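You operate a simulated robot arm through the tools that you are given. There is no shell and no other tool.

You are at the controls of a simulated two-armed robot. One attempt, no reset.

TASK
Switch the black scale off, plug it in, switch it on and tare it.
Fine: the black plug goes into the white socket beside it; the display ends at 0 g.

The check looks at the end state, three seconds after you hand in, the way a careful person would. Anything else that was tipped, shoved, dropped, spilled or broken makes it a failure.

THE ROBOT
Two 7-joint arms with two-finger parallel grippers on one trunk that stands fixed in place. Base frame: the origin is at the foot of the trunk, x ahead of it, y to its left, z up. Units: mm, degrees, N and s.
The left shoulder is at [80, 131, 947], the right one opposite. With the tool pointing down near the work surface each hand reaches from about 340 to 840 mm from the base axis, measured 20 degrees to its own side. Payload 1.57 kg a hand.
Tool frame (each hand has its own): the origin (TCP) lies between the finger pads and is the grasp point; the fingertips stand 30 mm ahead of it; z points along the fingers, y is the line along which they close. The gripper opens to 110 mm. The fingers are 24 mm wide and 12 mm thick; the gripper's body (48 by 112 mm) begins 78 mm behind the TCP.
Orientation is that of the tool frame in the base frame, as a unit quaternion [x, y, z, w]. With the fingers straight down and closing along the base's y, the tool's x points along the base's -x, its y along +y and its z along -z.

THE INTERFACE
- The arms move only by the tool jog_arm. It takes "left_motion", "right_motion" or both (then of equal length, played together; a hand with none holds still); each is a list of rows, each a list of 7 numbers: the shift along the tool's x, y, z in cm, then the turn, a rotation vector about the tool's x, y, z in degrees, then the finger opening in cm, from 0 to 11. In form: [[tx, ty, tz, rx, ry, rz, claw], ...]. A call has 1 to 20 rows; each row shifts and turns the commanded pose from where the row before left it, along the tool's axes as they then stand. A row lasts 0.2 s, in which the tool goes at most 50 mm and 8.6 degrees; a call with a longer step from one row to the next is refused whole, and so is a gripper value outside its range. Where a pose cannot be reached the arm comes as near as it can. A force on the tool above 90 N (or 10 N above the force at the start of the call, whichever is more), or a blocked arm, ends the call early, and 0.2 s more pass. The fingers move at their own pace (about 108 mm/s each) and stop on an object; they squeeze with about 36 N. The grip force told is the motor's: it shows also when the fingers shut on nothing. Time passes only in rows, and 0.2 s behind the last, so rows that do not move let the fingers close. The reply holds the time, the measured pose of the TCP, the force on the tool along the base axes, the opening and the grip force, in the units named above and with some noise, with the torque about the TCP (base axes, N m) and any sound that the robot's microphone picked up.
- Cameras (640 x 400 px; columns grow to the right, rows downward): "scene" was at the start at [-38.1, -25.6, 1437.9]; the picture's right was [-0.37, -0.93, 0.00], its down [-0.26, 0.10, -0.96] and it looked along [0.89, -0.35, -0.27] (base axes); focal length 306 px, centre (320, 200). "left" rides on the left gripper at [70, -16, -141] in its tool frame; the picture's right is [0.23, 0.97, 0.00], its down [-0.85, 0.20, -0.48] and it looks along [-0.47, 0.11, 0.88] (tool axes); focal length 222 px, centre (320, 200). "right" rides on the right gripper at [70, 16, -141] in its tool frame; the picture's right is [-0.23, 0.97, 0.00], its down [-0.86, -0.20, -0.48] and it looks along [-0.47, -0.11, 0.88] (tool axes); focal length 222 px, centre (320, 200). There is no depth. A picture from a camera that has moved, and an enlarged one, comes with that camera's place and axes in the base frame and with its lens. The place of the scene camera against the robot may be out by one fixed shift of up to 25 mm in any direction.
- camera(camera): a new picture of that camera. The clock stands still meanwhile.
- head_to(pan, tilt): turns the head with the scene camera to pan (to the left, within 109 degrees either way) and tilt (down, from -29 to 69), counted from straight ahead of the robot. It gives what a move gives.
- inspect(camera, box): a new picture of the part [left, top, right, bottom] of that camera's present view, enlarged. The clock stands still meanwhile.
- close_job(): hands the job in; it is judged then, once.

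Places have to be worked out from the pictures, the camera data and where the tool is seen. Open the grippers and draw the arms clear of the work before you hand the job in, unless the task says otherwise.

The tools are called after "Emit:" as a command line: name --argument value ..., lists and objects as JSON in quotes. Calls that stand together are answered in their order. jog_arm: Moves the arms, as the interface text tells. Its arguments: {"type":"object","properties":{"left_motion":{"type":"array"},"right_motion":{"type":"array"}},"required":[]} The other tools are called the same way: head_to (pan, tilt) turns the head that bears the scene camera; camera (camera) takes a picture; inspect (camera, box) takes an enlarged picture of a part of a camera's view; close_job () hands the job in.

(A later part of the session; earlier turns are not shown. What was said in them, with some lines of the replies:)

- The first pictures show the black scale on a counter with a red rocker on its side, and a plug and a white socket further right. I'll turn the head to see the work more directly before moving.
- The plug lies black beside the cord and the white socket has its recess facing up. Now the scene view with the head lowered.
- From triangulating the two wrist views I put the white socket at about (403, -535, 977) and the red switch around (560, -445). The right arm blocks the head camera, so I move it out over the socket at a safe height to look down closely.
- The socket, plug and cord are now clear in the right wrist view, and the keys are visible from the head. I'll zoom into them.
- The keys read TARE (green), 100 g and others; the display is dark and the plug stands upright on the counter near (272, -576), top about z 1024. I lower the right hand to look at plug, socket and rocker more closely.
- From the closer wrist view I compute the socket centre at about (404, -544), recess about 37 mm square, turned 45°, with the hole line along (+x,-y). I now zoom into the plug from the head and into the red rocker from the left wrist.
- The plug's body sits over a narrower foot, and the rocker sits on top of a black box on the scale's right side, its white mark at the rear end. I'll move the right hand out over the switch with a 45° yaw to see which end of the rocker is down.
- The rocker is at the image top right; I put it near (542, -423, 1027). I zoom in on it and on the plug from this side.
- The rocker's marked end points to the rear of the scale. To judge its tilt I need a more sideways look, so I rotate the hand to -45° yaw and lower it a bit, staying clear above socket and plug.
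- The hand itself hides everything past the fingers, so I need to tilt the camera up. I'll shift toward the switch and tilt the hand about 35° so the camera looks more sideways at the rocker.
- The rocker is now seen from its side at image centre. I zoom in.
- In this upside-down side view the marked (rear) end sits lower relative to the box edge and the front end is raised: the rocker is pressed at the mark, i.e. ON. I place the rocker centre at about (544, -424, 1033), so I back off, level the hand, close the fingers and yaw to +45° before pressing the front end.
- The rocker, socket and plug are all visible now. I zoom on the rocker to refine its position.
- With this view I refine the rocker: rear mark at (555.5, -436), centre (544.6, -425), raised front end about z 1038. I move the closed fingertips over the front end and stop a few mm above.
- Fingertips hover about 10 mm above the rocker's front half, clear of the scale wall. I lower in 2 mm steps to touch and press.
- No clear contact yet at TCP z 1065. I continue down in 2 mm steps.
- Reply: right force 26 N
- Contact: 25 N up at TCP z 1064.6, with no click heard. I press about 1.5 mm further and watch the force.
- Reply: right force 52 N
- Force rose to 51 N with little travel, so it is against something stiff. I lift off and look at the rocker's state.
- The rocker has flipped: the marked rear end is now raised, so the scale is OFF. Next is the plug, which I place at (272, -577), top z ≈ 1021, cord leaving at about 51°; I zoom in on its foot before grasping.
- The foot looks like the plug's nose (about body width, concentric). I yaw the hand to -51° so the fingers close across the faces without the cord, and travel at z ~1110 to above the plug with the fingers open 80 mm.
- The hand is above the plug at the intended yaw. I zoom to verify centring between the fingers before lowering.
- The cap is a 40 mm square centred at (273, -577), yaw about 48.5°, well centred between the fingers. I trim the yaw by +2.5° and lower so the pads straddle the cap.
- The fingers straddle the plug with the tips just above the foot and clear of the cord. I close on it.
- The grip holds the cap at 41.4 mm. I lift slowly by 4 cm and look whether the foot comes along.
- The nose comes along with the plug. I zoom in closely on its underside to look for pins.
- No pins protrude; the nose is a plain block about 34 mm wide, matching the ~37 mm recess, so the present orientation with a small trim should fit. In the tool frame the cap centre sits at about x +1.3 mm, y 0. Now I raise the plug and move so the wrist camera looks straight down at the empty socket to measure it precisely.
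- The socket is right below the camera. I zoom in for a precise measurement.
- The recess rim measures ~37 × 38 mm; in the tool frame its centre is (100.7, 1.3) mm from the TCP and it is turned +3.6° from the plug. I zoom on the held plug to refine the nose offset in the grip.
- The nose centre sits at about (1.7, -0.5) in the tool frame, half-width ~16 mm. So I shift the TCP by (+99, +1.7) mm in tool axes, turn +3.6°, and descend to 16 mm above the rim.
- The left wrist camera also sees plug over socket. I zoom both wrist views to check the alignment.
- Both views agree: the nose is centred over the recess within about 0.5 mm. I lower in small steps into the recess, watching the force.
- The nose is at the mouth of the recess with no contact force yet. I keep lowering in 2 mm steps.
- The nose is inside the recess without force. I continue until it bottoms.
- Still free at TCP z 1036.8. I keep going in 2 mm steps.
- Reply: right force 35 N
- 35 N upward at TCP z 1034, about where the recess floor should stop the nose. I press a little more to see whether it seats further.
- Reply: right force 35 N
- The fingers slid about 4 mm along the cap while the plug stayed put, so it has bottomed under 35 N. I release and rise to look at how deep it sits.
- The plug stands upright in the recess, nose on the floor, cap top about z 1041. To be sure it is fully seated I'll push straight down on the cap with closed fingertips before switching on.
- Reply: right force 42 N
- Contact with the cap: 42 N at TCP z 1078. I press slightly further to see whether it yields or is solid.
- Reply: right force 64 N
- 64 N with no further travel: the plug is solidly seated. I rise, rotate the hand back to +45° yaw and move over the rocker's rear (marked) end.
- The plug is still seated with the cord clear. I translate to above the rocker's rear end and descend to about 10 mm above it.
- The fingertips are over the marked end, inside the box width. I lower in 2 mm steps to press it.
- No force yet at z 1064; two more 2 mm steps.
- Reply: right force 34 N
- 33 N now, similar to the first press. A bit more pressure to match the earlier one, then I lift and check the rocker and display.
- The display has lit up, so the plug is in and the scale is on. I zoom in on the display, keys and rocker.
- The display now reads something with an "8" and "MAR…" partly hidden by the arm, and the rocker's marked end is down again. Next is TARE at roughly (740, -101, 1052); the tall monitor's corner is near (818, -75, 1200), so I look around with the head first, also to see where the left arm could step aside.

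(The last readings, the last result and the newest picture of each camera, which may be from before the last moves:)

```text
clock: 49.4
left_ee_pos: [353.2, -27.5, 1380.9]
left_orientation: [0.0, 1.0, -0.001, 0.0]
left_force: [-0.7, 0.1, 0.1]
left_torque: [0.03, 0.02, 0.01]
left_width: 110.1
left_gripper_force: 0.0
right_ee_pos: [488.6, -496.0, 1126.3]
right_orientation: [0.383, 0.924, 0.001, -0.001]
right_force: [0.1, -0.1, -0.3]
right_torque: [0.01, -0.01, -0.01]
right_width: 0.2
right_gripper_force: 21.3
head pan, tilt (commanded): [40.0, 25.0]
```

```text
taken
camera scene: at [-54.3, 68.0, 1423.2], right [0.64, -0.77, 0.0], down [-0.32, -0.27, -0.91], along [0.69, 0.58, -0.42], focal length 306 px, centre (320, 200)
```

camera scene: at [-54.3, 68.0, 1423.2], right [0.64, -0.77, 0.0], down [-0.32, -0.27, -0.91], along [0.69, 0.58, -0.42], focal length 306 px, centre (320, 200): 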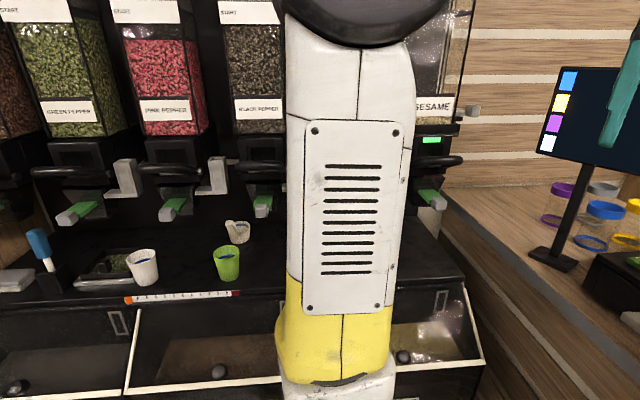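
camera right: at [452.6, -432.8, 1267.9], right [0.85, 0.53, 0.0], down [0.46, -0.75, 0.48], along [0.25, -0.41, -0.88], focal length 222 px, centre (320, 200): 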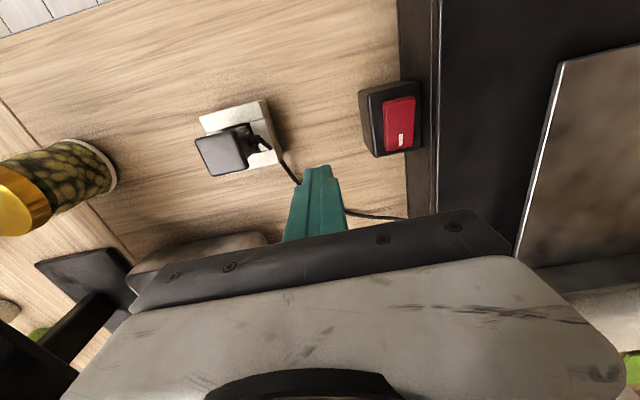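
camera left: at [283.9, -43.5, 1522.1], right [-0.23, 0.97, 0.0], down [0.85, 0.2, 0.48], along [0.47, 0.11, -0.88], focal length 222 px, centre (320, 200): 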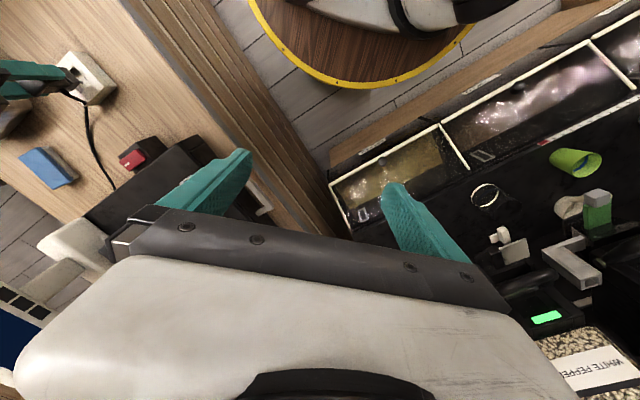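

The display reads "8 g / MARK…", so taring is needed. I move the left hand 16 cm to the left to free the space over the scale, and raise the right hand.

Emit:
jog_arm --left_motion '[[0, 4, 0, 0, 0, 0, 11], [0, 4, 0, 0, 0, 0, 11], [0, 4, 0, 0, 0, 0, 11], [0, 4, 0, 0, 0, 0, 11]]' --right_motion '[[0, 0, -2, 0, 0, 0, 0], [0, 0, -2, 0, 0, 0, 0], [0, 0, -2, 0, 0, 0, 0], [0, 0, -2, 0, 0, 0, 0]]'

Emit:
head_to --pan -10 --tilt 25

Emit:
camera --camera "scene"

Emit:
inspect --camera "scene" --box '[210, 40, 370, 240]'

Emit:
camera --camera "right"

```text
clock: 50.4
left_ee_pos: [352.9, 133.1, 1381.2]
left_orientation: [0.0, 1.0, 0.001, 0.0]
left_force: [-0.5, 0.0, -0.2]
left_torque: [0.04, 0.04, 0.02]
left_width: 110.2
left_gripper_force: 0.0
right_ee_pos: [486.9, -493.9, 1203.3]
right_orientation: [0.383, 0.924, 0.001, 0.001]
right_force: [1.1, -1.2, 0.2]
right_torque: [0.01, -0.04, 0.02]
right_width: 0.0
right_gripper_force: 21.8
head pan, tilt (commanded): [40.0, 25.0]
```

```text
clock: 51.6
left_ee_pos: [351.9, 133.1, 1381.8]
left_orientation: [0.001, 1.0, 0.0, 0.0]
left_force: [-0.8, -0.2, 1.0]
left_torque: [0.0, 0.0, 0.0]
left_width: 109.9
left_gripper_force: 0.2
right_ee_pos: [486.8, -493.0, 1205.0]
right_orientation: [0.383, 0.924, 0.0, 0.0]
right_force: [0.2, -0.6, 0.0]
right_torque: [-0.04, 0.01, 0.0]
right_width: 0.0
right_gripper_force: 21.6
head pan, tilt (commanded): [-10.0, 25.0]
```

```text
taken
camera scene: at [-34.1, -7.1, 1423.2], right [-0.17, -0.98, 0.0], down [-0.42, 0.07, -0.91], along [0.89, -0.16, -0.42], focal length 306 px, centre (320, 200)
```

scene: 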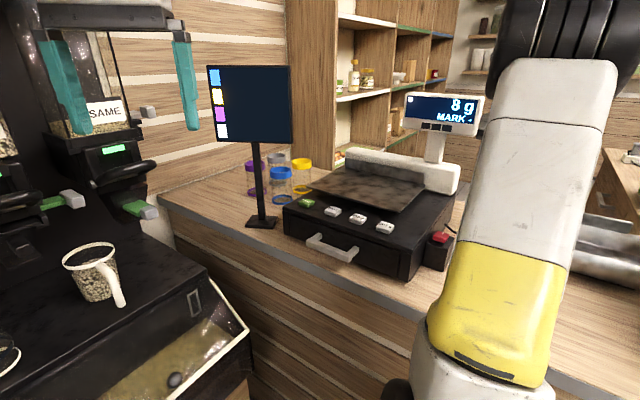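

```text
2.00 times, centred on (290, 140) of scene
camera zoom: at [-34.1, -7.1, 1423.2], right [-0.17, -0.98, 0.0], down [-0.42, 0.07, -0.91], along [0.89, -0.16, -0.42], focal length 613 px, centre (380, 320)
```

zoom: 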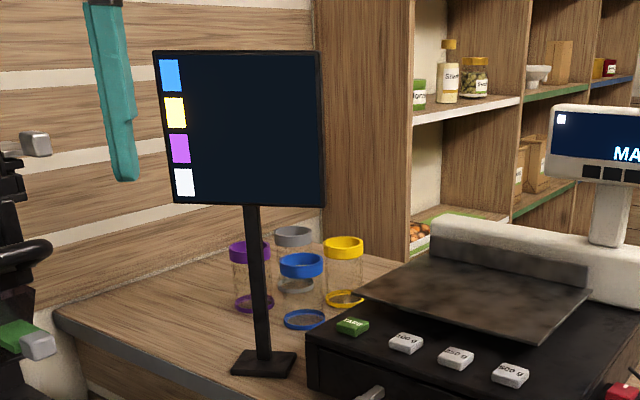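

```text
taken
camera right: at [449.9, -431.6, 1345.0], right [0.85, 0.53, 0.0], down [0.46, -0.75, 0.48], along [0.25, -0.41, -0.88], focal length 222 px, centre (320, 200)
```

right: 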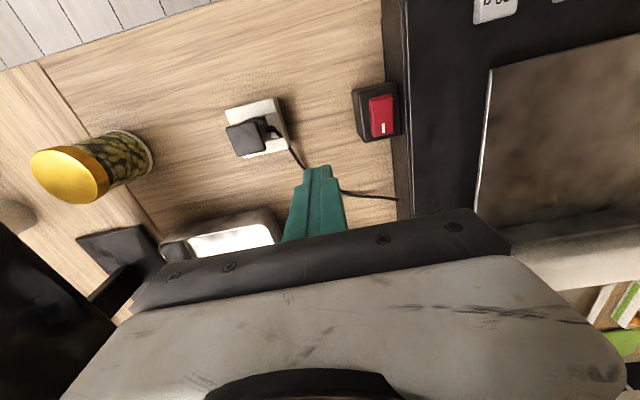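

Now the display clearly reads 8 g. I place TARE at about (738, -103, 1053) and the monitor's lower right corner at about (809, -78, 1203), so I will approach TARE with the hand tilted back 30° toward the robot. First: rotate to 0° yaw, tilt, and move above the front of the scale at safe height.

Emit:
jog_arm --right_motion '[[0, 0, 0, 0, 0, -7.5, 0], [0, 0, 0, 0, 0, -7.5, 0], [0, 0, 0, 0, 0, -7.5, 0], [0, 0, 0, 0, 0, -7.5, 0], [0, 0, 0, 0, 0, -7.5, 0], [0, 0, 0, 0, 0, -7.5, 0], [0, 0, 0, 0, -7.5, 0, 0], [0, 0, 0, 0, -7.5, 0, 0], [0, 0, 0, 0, -7.5, 0, 0], [0, 0, 0, 0, -7.5, 0, 0], [-1.26, 3.86, 0.73, 0, 0, 0, 0], [-1.26, 3.86, 0.73, 0, 0, 0, 0], [-1.26, 3.86, 0.73, 0, 0, 0, 0], [-1.26, 3.86, 0.73, 0, 0, 0, 0], [-1.26, 3.86, 0.73, 0, 0, 0, 0], [0, 0, 0, 0, 0, 0, 0]]'

Emit:
camera --camera "scene"

Emit:
camera --camera "right"

```text
clock: 55.0
left_ee_pos: [351.7, 133.4, 1382.4]
left_orientation: [0.0, 1.0, -0.001, 0.0]
left_force: [-0.8, 0.5, 0.3]
left_torque: [0.0, 0.0, -0.01]
left_width: 110.1
left_gripper_force: 0.0
right_ee_pos: [559.3, -297.1, 1204.3]
right_orientation: [0.0, 0.966, 0.001, 0.259]
right_force: [0.2, 0.3, -0.1]
right_torque: [-0.01, -0.03, 0.02]
right_width: 0.2
right_gripper_force: 21.4
head pan, tilt (commanded): [-10.0, 25.0]
```

```text
taken
camera scene: at [-34.2, -7.1, 1423.2], right [-0.17, -0.98, 0.0], down [-0.42, 0.07, -0.91], along [0.89, -0.16, -0.42], focal length 306 px, centre (320, 200)
```

scene: 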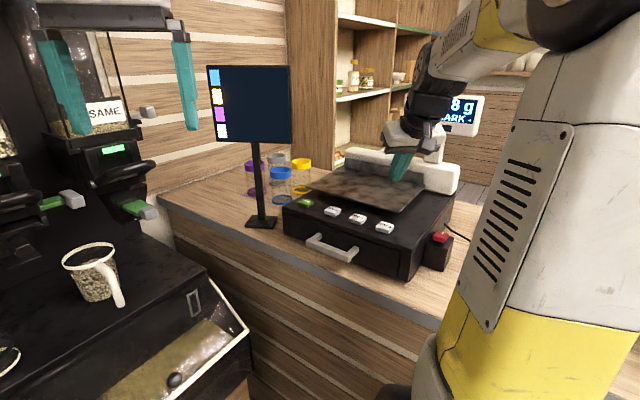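

```text
taken
camera right: at [429.6, -280.8, 1292.7], right [0.2, 0.97, 0.11], down [0.5, -0.2, 0.84], along [0.84, -0.11, -0.53], focal length 222 px, centre (320, 200)
```

right: 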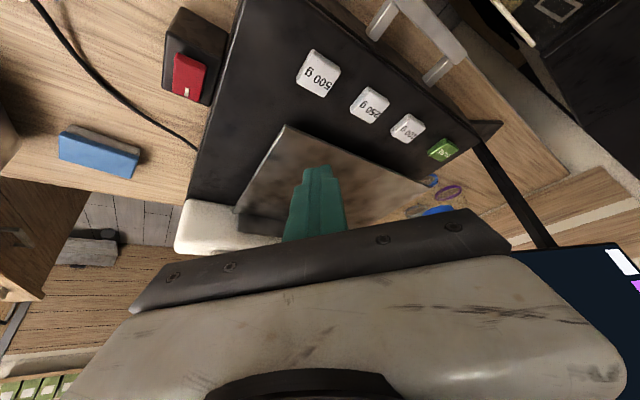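

Excellent view: all keys and the monitor are visible. I zoom on TARE and the monitor corner to refine their places.

Emit:
inspect --camera "right" --box '[280, 30, 500, 180]'

Emit:
inspect --camera "scene" --box '[280, 60, 500, 260]'

```text
2.67 times, centred on (390, 105) of right
camera zoom: at [429.6, -280.8, 1292.7], right [0.2, 0.97, 0.11], down [0.5, -0.2, 0.84], along [0.84, -0.11, -0.53], focal length 592 px, centre (133, 453)
```

zoom: 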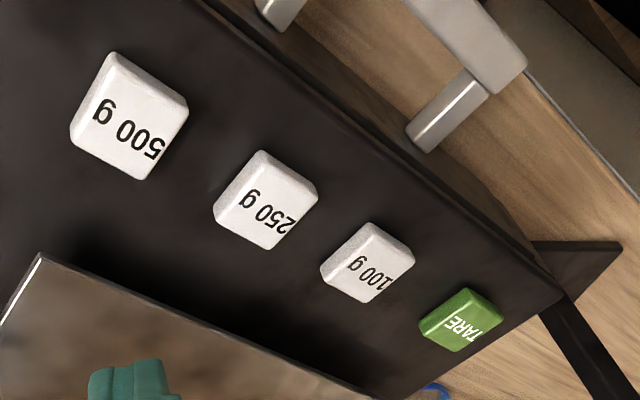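

```text
2.00 times, centred on (390, 160) of scene
camera zoom: at [-34.2, -7.1, 1423.2], right [-0.17, -0.98, 0.0], down [-0.42, 0.07, -0.91], along [0.89, -0.16, -0.42], focal length 613 px, centre (180, 280)
```

zoom: 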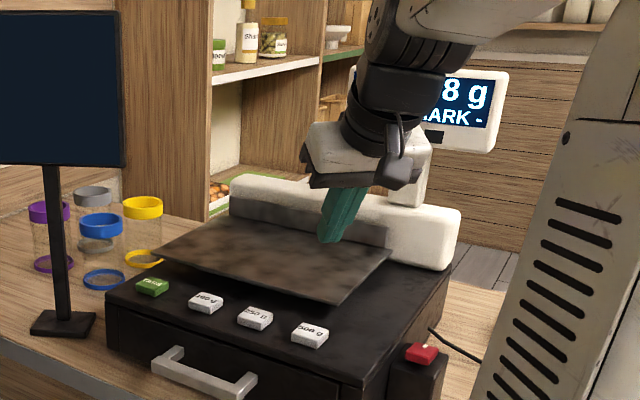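

TARE is consistent at about (737, -105, 1052). I move closer, stopping short and above it, for a last refinement.

Emit:
jog_arm --right_motion '[[-1.36, 2.62, 2.02, 0, 0, 0, 0], [-1.36, 2.62, 2.02, 0, 0, 0, 0], [-1.36, 2.62, 2.02, 0, 0, 0, 0], [-1.36, 2.62, 2.02, 0, 0, 0, 0], [-1.36, 2.62, 2.02, 0, 0, 0, 0], [-1.36, 2.62, 2.02, 0, 0, 0, 0], [0, 0, 0, 0, 0, 0, 0]]'

Emit:
camera --camera "scene"

Emit:
camera --camera "right"

```text
clock: 56.6
left_ee_pos: [352.4, 133.9, 1382.8]
left_orientation: [-0.001, 1.0, 0.0, 0.0]
left_force: [0.4, -0.2, -0.3]
left_torque: [0.02, 0.03, -0.02]
left_width: 109.9
left_gripper_force: 0.1
right_ee_pos: [693.4, -142.8, 1138.3]
right_orientation: [0.0, 0.966, 0.0, 0.259]
right_force: [-0.1, 0.0, -0.5]
right_torque: [-0.02, 0.03, -0.01]
right_width: 0.1
right_gripper_force: 21.3
head pan, tilt (commanded): [-10.0, 25.0]
```

```text
taken
camera scene: at [-34.1, -7.1, 1423.2], right [-0.17, -0.98, 0.0], down [-0.42, 0.07, -0.91], along [0.89, -0.16, -0.42], focal length 306 px, centre (320, 200)
```

scene: 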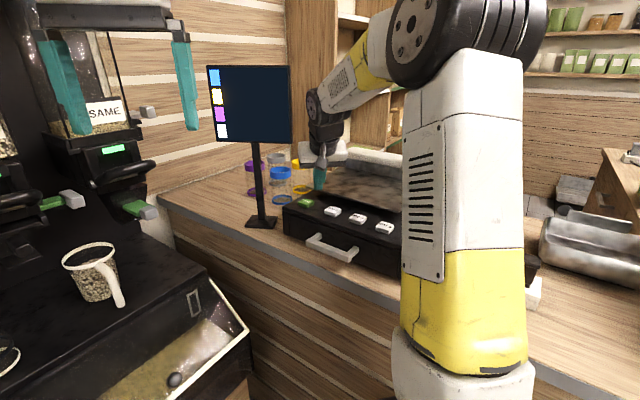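

```text
taken
camera right: at [562.8, -125.4, 1226.0], right [0.2, 0.97, 0.11], down [0.5, -0.2, 0.84], along [0.84, -0.11, -0.53], focal length 222 px, centre (320, 200)
```

right: 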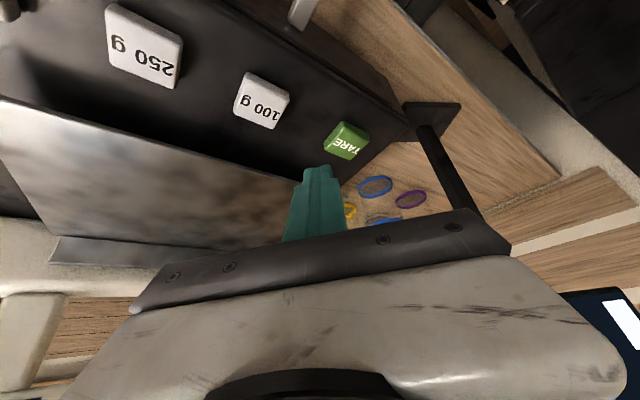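

TARE is just ahead of the fingertips. I zoom to pin it down.

Emit:
inspect --camera "right" --box '[270, 100, 390, 220]'

Emit:
inspect --camera "scene" --box '[270, 130, 370, 230]'

```text
3.33 times, centred on (330, 160) of right
camera zoom: at [562.8, -125.4, 1226.0], right [0.2, 0.97, 0.11], down [0.5, -0.2, 0.84], along [0.84, -0.11, -0.53], focal length 740 px, centre (287, 333)
```

zoom: 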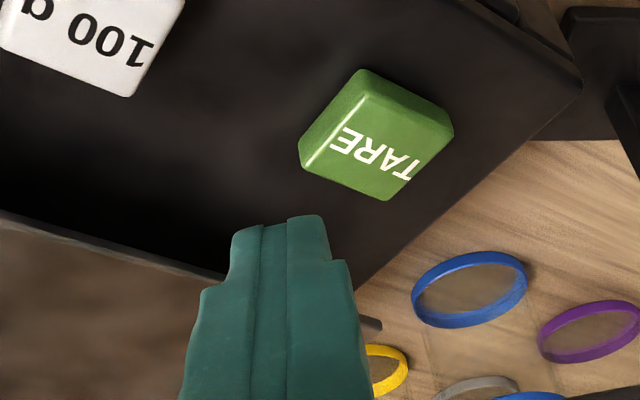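

```text
4.00 times, centred on (320, 180) of scene
camera zoom: at [-34.1, -7.1, 1423.2], right [-0.17, -0.98, 0.0], down [-0.42, 0.07, -0.91], along [0.89, -0.16, -0.42], focal length 1226 px, centre (320, 280)
```

zoom: 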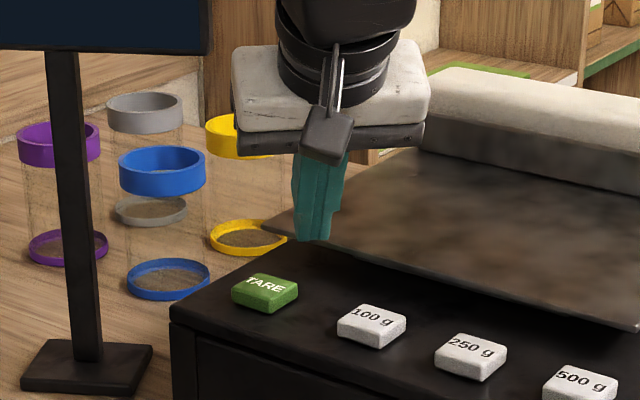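

In the tool frame TARE lies about 30 mm in +y and 55–65 mm ahead of the fingertips; its base place is about (733, -111, 1060). I move the tip to hover ~12 mm above the key centre.

Emit:
jog_arm --right_motion '[[-0.645, 1.565, 2.28, 0, 0, 0, 0], [-0.645, 1.565, 2.28, 0, 0, 0, 0], [0, 0, 0, 0, 0, 0, 0]]'

Emit:
inspect --camera "right" --box '[260, 100, 400, 220]'

Emit:
inspect --camera "scene" --box '[270, 130, 370, 230]'

```text
clock: 57.4
left_ee_pos: [352.7, 133.1, 1382.1]
left_orientation: [0.0, 1.0, 0.0, 0.0]
left_force: [0.3, 0.3, -0.3]
left_torque: [0.0, -0.02, -0.02]
left_width: 110.2
left_gripper_force: 0.1
right_ee_pos: [727.9, -111.1, 1105.0]
right_orientation: [0.001, 0.966, 0.0, 0.259]
right_force: [-0.1, -0.6, 0.1]
right_torque: [0.0, 0.01, 0.0]
right_width: 0.0
right_gripper_force: 21.4
head pan, tilt (commanded): [-10.0, 25.0]
```

```text
3.33 times, centred on (330, 160) of right
camera zoom: at [597.2, -93.8, 1192.9], right [0.2, 0.97, 0.11], down [0.5, -0.2, 0.84], along [0.84, -0.11, -0.53], focal length 740 px, centre (287, 333)
```

zoom: 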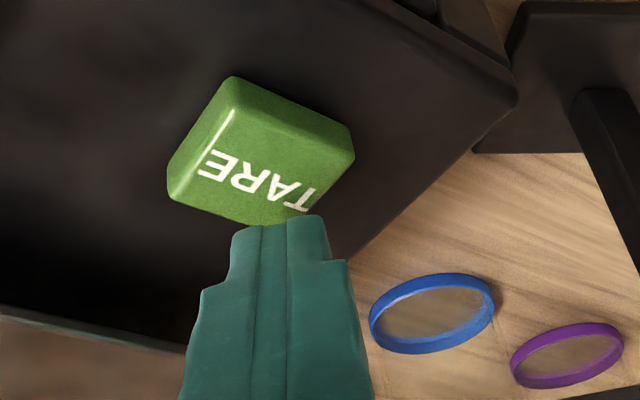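

```text
4.00 times, centred on (320, 180) of scene
camera zoom: at [-34.1, -7.1, 1423.2], right [-0.17, -0.98, 0.0], down [-0.42, 0.07, -0.91], along [0.89, -0.16, -0.42], focal length 1226 px, centre (320, 280)
```

zoom: 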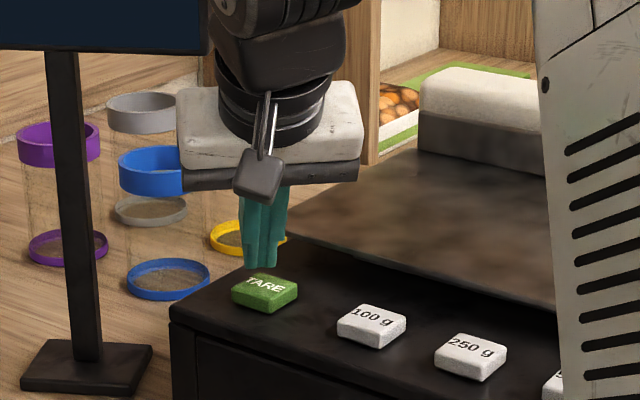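

The tip hovers right above the key's centre in both views. I descend vertically (tool x +0.5, z +0.866 per unit) in small steps until the key is pressed.

Emit:
jog_arm --right_motion '[[0.3, 0, 0.52, 0, 0, 0, 0], [0.1, 0, 0.173, 0, 0, 0, 0], [0.1, 0, 0.173, 0, 0, 0, 0], [0, 0, 0, 0, 0, 0, 0]]'

Emit:
inspect --camera "scene" --box '[270, 130, 370, 230]'

```text
clock: 58.4
left_ee_pos: [352.4, 133.5, 1383.0]
left_orientation: [-0.001, 1.0, 0.0, 0.0]
left_force: [-0.1, 0.5, 0.9]
left_torque: [0.04, 0.0, -0.03]
left_width: 110.0
left_gripper_force: 0.0
right_ee_pos: [727.0, -109.8, 1096.1]
right_orientation: [0.0, 0.966, 0.0, 0.26]
right_force: [-0.4, 0.9, 0.2]
right_torque: [0.03, -0.01, 0.01]
right_width: 0.0
right_gripper_force: 21.3
head pan, tilt (commanded): [-10.0, 25.0]
```

```text
4.00 times, centred on (320, 180) of scene
camera zoom: at [-34.2, -7.1, 1423.2], right [-0.17, -0.98, 0.0], down [-0.42, 0.07, -0.91], along [0.89, -0.16, -0.42], focal length 1226 px, centre (320, 280)
```

zoom: 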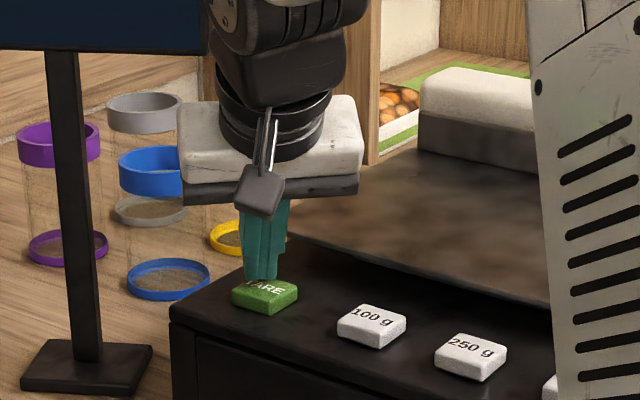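

Not touching yet at z 1096. I go on in 2 mm steps.

Emit:
jog_arm --right_motion '[[0.1, 0, 0.173, 0, 0, 0, 0], [0.1, 0, 0.173, 0, 0, 0, 0], [0, 0, 0, 0, 0, 0, 0]]'

Emit:
inspect --camera "scene" --box '[270, 130, 370, 230]'

```text
clock: 59.2
left_ee_pos: [351.8, 133.6, 1383.0]
left_orientation: [0.0, 1.0, 0.0, -0.001]
left_force: [-0.1, 0.0, -0.6]
left_torque: [0.01, 0.02, 0.01]
left_width: 109.9
left_gripper_force: 0.0
right_ee_pos: [725.9, -110.5, 1092.3]
right_orientation: [0.001, 0.966, -0.001, 0.259]
right_force: [1.2, 0.3, 1.7]
right_torque: [0.04, -0.01, -0.01]
right_width: 0.0
right_gripper_force: 21.4
head pan, tilt (commanded): [-10.0, 25.0]
heard: click
```

```text
4.00 times, centred on (320, 180) of scene
camera zoom: at [-34.1, -7.1, 1423.2], right [-0.17, -0.98, 0.0], down [-0.42, 0.07, -0.91], along [0.89, -0.16, -0.42], focal length 1226 px, centre (320, 280)
```

zoom: 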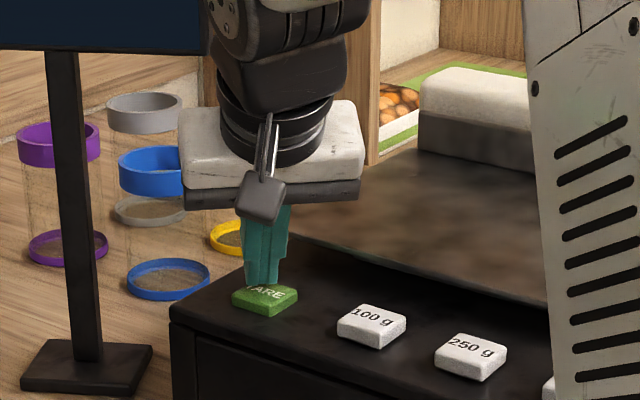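

A click was heard: TARE pressed. I lift straight off and retreat so the display can be read.

Emit:
jog_arm --right_motion '[[-0.5, 0, -0.866, 0, 0, 0, 0], [-1.0, 0, -1.73, 0, 0, 0, 0], [-1.5, 0, -2.6, 0, 0, 0, 0], [-1.5, 0, -2.6, 0, 0, 0, 0], [2.6, -2.0, -1.5, 0, 0, 0, 0], [2.6, -2.0, -1.5, 0, 0, 0, 0]]'

Emit:
camera --camera "scene"

Emit:
camera --camera "right"

```text
clock: 60.6
left_ee_pos: [352.0, 133.2, 1382.2]
left_orientation: [-0.001, 1.0, 0.0, 0.0]
left_force: [-0.6, -0.2, -0.3]
left_torque: [-0.02, 0.0, 0.0]
left_width: 110.0
left_gripper_force: 0.0
right_ee_pos: [666.2, -151.3, 1180.3]
right_orientation: [0.0, 0.966, 0.0, 0.258]
right_force: [0.6, 0.6, 0.6]
right_torque: [-0.02, 0.05, -0.04]
right_width: 0.0
right_gripper_force: 21.8
head pan, tilt (commanded): [-10.0, 25.0]
```

```text
taken
camera scene: at [-33.8, -6.9, 1423.2], right [-0.17, -0.98, 0.0], down [-0.42, 0.07, -0.91], along [0.89, -0.16, -0.42], focal length 306 px, centre (320, 200)
```

scene: 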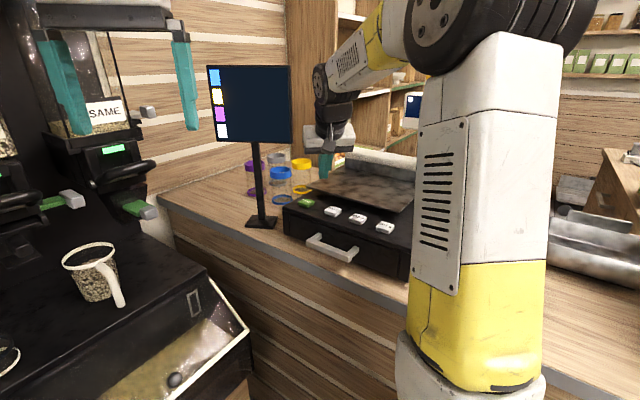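

```text
taken
camera right: at [536.1, -134.3, 1269.0], right [0.2, 0.97, 0.11], down [0.5, -0.2, 0.84], along [0.84, -0.11, -0.53], focal length 222 px, centre (320, 200)
```

right: 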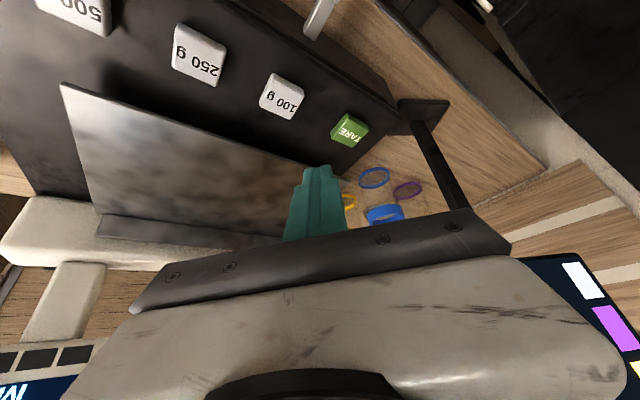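

I retreat the right arm to near its starting place, level it and open the gripper, then read the display.

Emit:
jog_arm --right_motion '[[1.83, -2.56, -2.71, 0, 0, 0, 0], [1.83, -2.56, -2.71, 0, 0, 0, 0], [1.83, -2.56, -2.71, 0, 0, 0, 0], [1.83, -2.56, -2.71, 0, 0, 0, 0], [1.83, -2.56, -2.71, 0, 0, 0, 0], [1.83, -2.56, -2.71, 0, 0, 0, 0], [1.83, -2.56, -2.71, 0, 0, 0, 0], [0, 0, 0, 0, 7.5, 0, 0], [0, 0, 0, 0, 7.5, 0, 0], [0, 0, 0, 0, 7.5, 0, 0], [0, 0, 0, 0, 7.5, 0, 0], [4, -0.8, -1.6, 0, 0, 0, 0], [4, -0.8, -1.6, 0, 0, 0, 0], [4, -0.8, -1.6, 0, 0, 0, 11], [4, -0.8, -1.6, 0, 0, 0, 11], [4, -0.8, -1.6, 0, 0, 0, 11], [0, 0, 0, 0, 0, 0, 11]]'

Emit:
camera --camera "scene"

Emit:
camera --camera "right"

```text
clock: 64.2
left_ee_pos: [352.4, 134.2, 1382.5]
left_orientation: [0.0, 1.0, 0.001, 0.0]
left_force: [0.4, 0.4, 0.0]
left_torque: [0.05, -0.02, 0.02]
left_width: 109.8
left_gripper_force: 0.1
right_ee_pos: [260.5, -368.9, 1365.5]
right_orientation: [0.0, 1.0, 0.0, 0.0]
right_force: [-0.4, -0.6, -0.2]
right_torque: [0.01, 0.02, -0.02]
right_width: 110.0
right_gripper_force: 0.1
head pan, tilt (commanded): [-10.0, 25.0]
```

```text
taken
camera scene: at [-34.3, -7.1, 1423.2], right [-0.17, -0.98, 0.0], down [-0.42, 0.07, -0.91], along [0.89, -0.16, -0.42], focal length 306 px, centre (320, 200)
```

scene: 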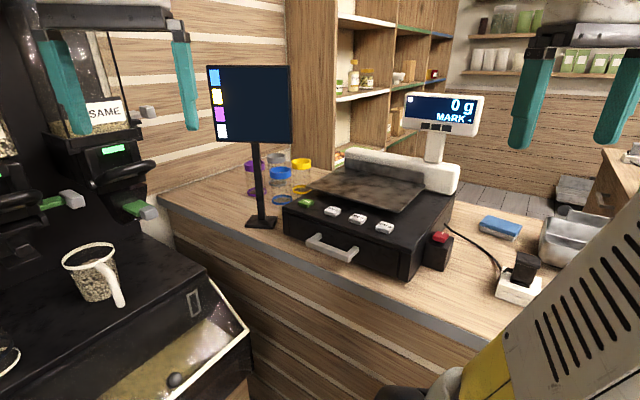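

```text
taken
camera right: at [191.8, -351.8, 1507.4], right [0.23, 0.97, 0.0], down [0.86, -0.2, 0.48], along [0.47, -0.11, -0.88], focal length 222 px, centre (320, 200)
```

right: 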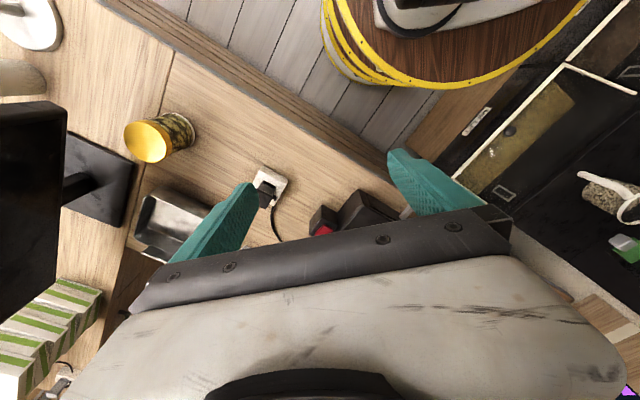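

The display now shows 0 g. I zoom on the display and the plug for a last check.

Emit:
inspect --camera "scene" --box '[390, 80, 500, 150]'

Emit:
inspect --camera "scene" --box '[420, 220, 560, 310]'

Emit:
inspect --camera "right" --box '[230, 150, 350, 250]'

```text
5.71 times, centred on (445, 115) of scene
camera zoom: at [-34.3, -7.1, 1423.2], right [-0.17, -0.98, 0.0], down [-0.42, 0.07, -0.91], along [0.89, -0.16, -0.42], focal length 1751 px, centre (-394, 686)
```

zoom: 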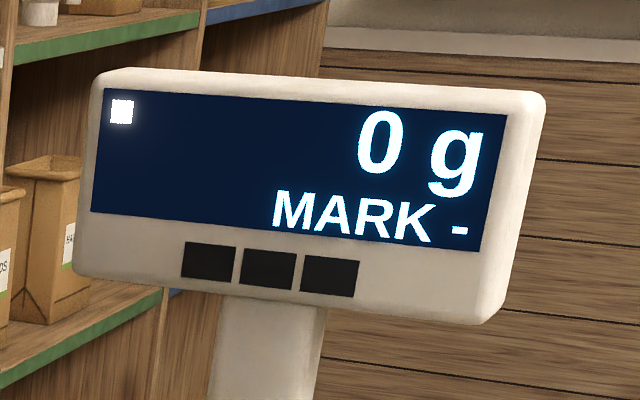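

```text
4.44 times, centred on (490, 265) of scene
camera zoom: at [-34.3, -7.1, 1423.2], right [-0.17, -0.98, 0.0], down [-0.42, 0.07, -0.91], along [0.89, -0.16, -0.42], focal length 1362 px, centre (-436, -89)
```

zoom: 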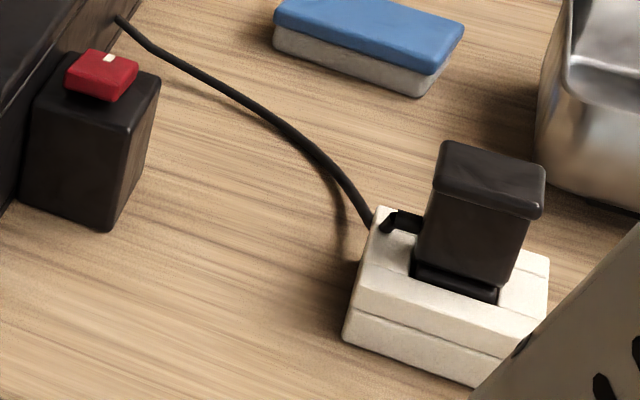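

```text
4.00 times, centred on (290, 200) of right
camera zoom: at [191.8, -351.8, 1507.4], right [0.23, 0.97, 0.0], down [0.86, -0.2, 0.48], along [0.47, -0.11, -0.88], focal length 888 px, centre (440, 200)
```

zoom: 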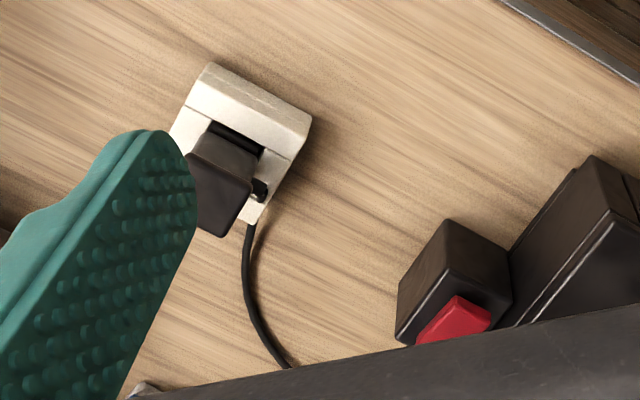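

The display reads 0 g, the plug is upright and seated in the socket, and the rocker is on its marked side. Both grippers are open and clear of the work, and nothing else looks disturbed, so I hand in.

Emit:
close_job

```text
The job is handed in.
```

The black scale was switched off, plugged into the white socket, switched back on and tared. At the last look before I handed in, the display read 0 g.

- **Off:** I pressed the unmarked end of the red rocker, and the close-up showed the marked end raised before I touched the plug.
- **Plug:** It sits upright in the socket's recess. I pressed down on it with up to 64 N and it moved no further.
- **On and tare:** The display lit up at 8 g after I pressed the marked end. I pressed TARE once, heard a click, and the reading went to 0 g.

Both grippers were open and the arms clear of the work when I handed in. Nothing else looked moved in the final pictures. The judging result has not come back to me.
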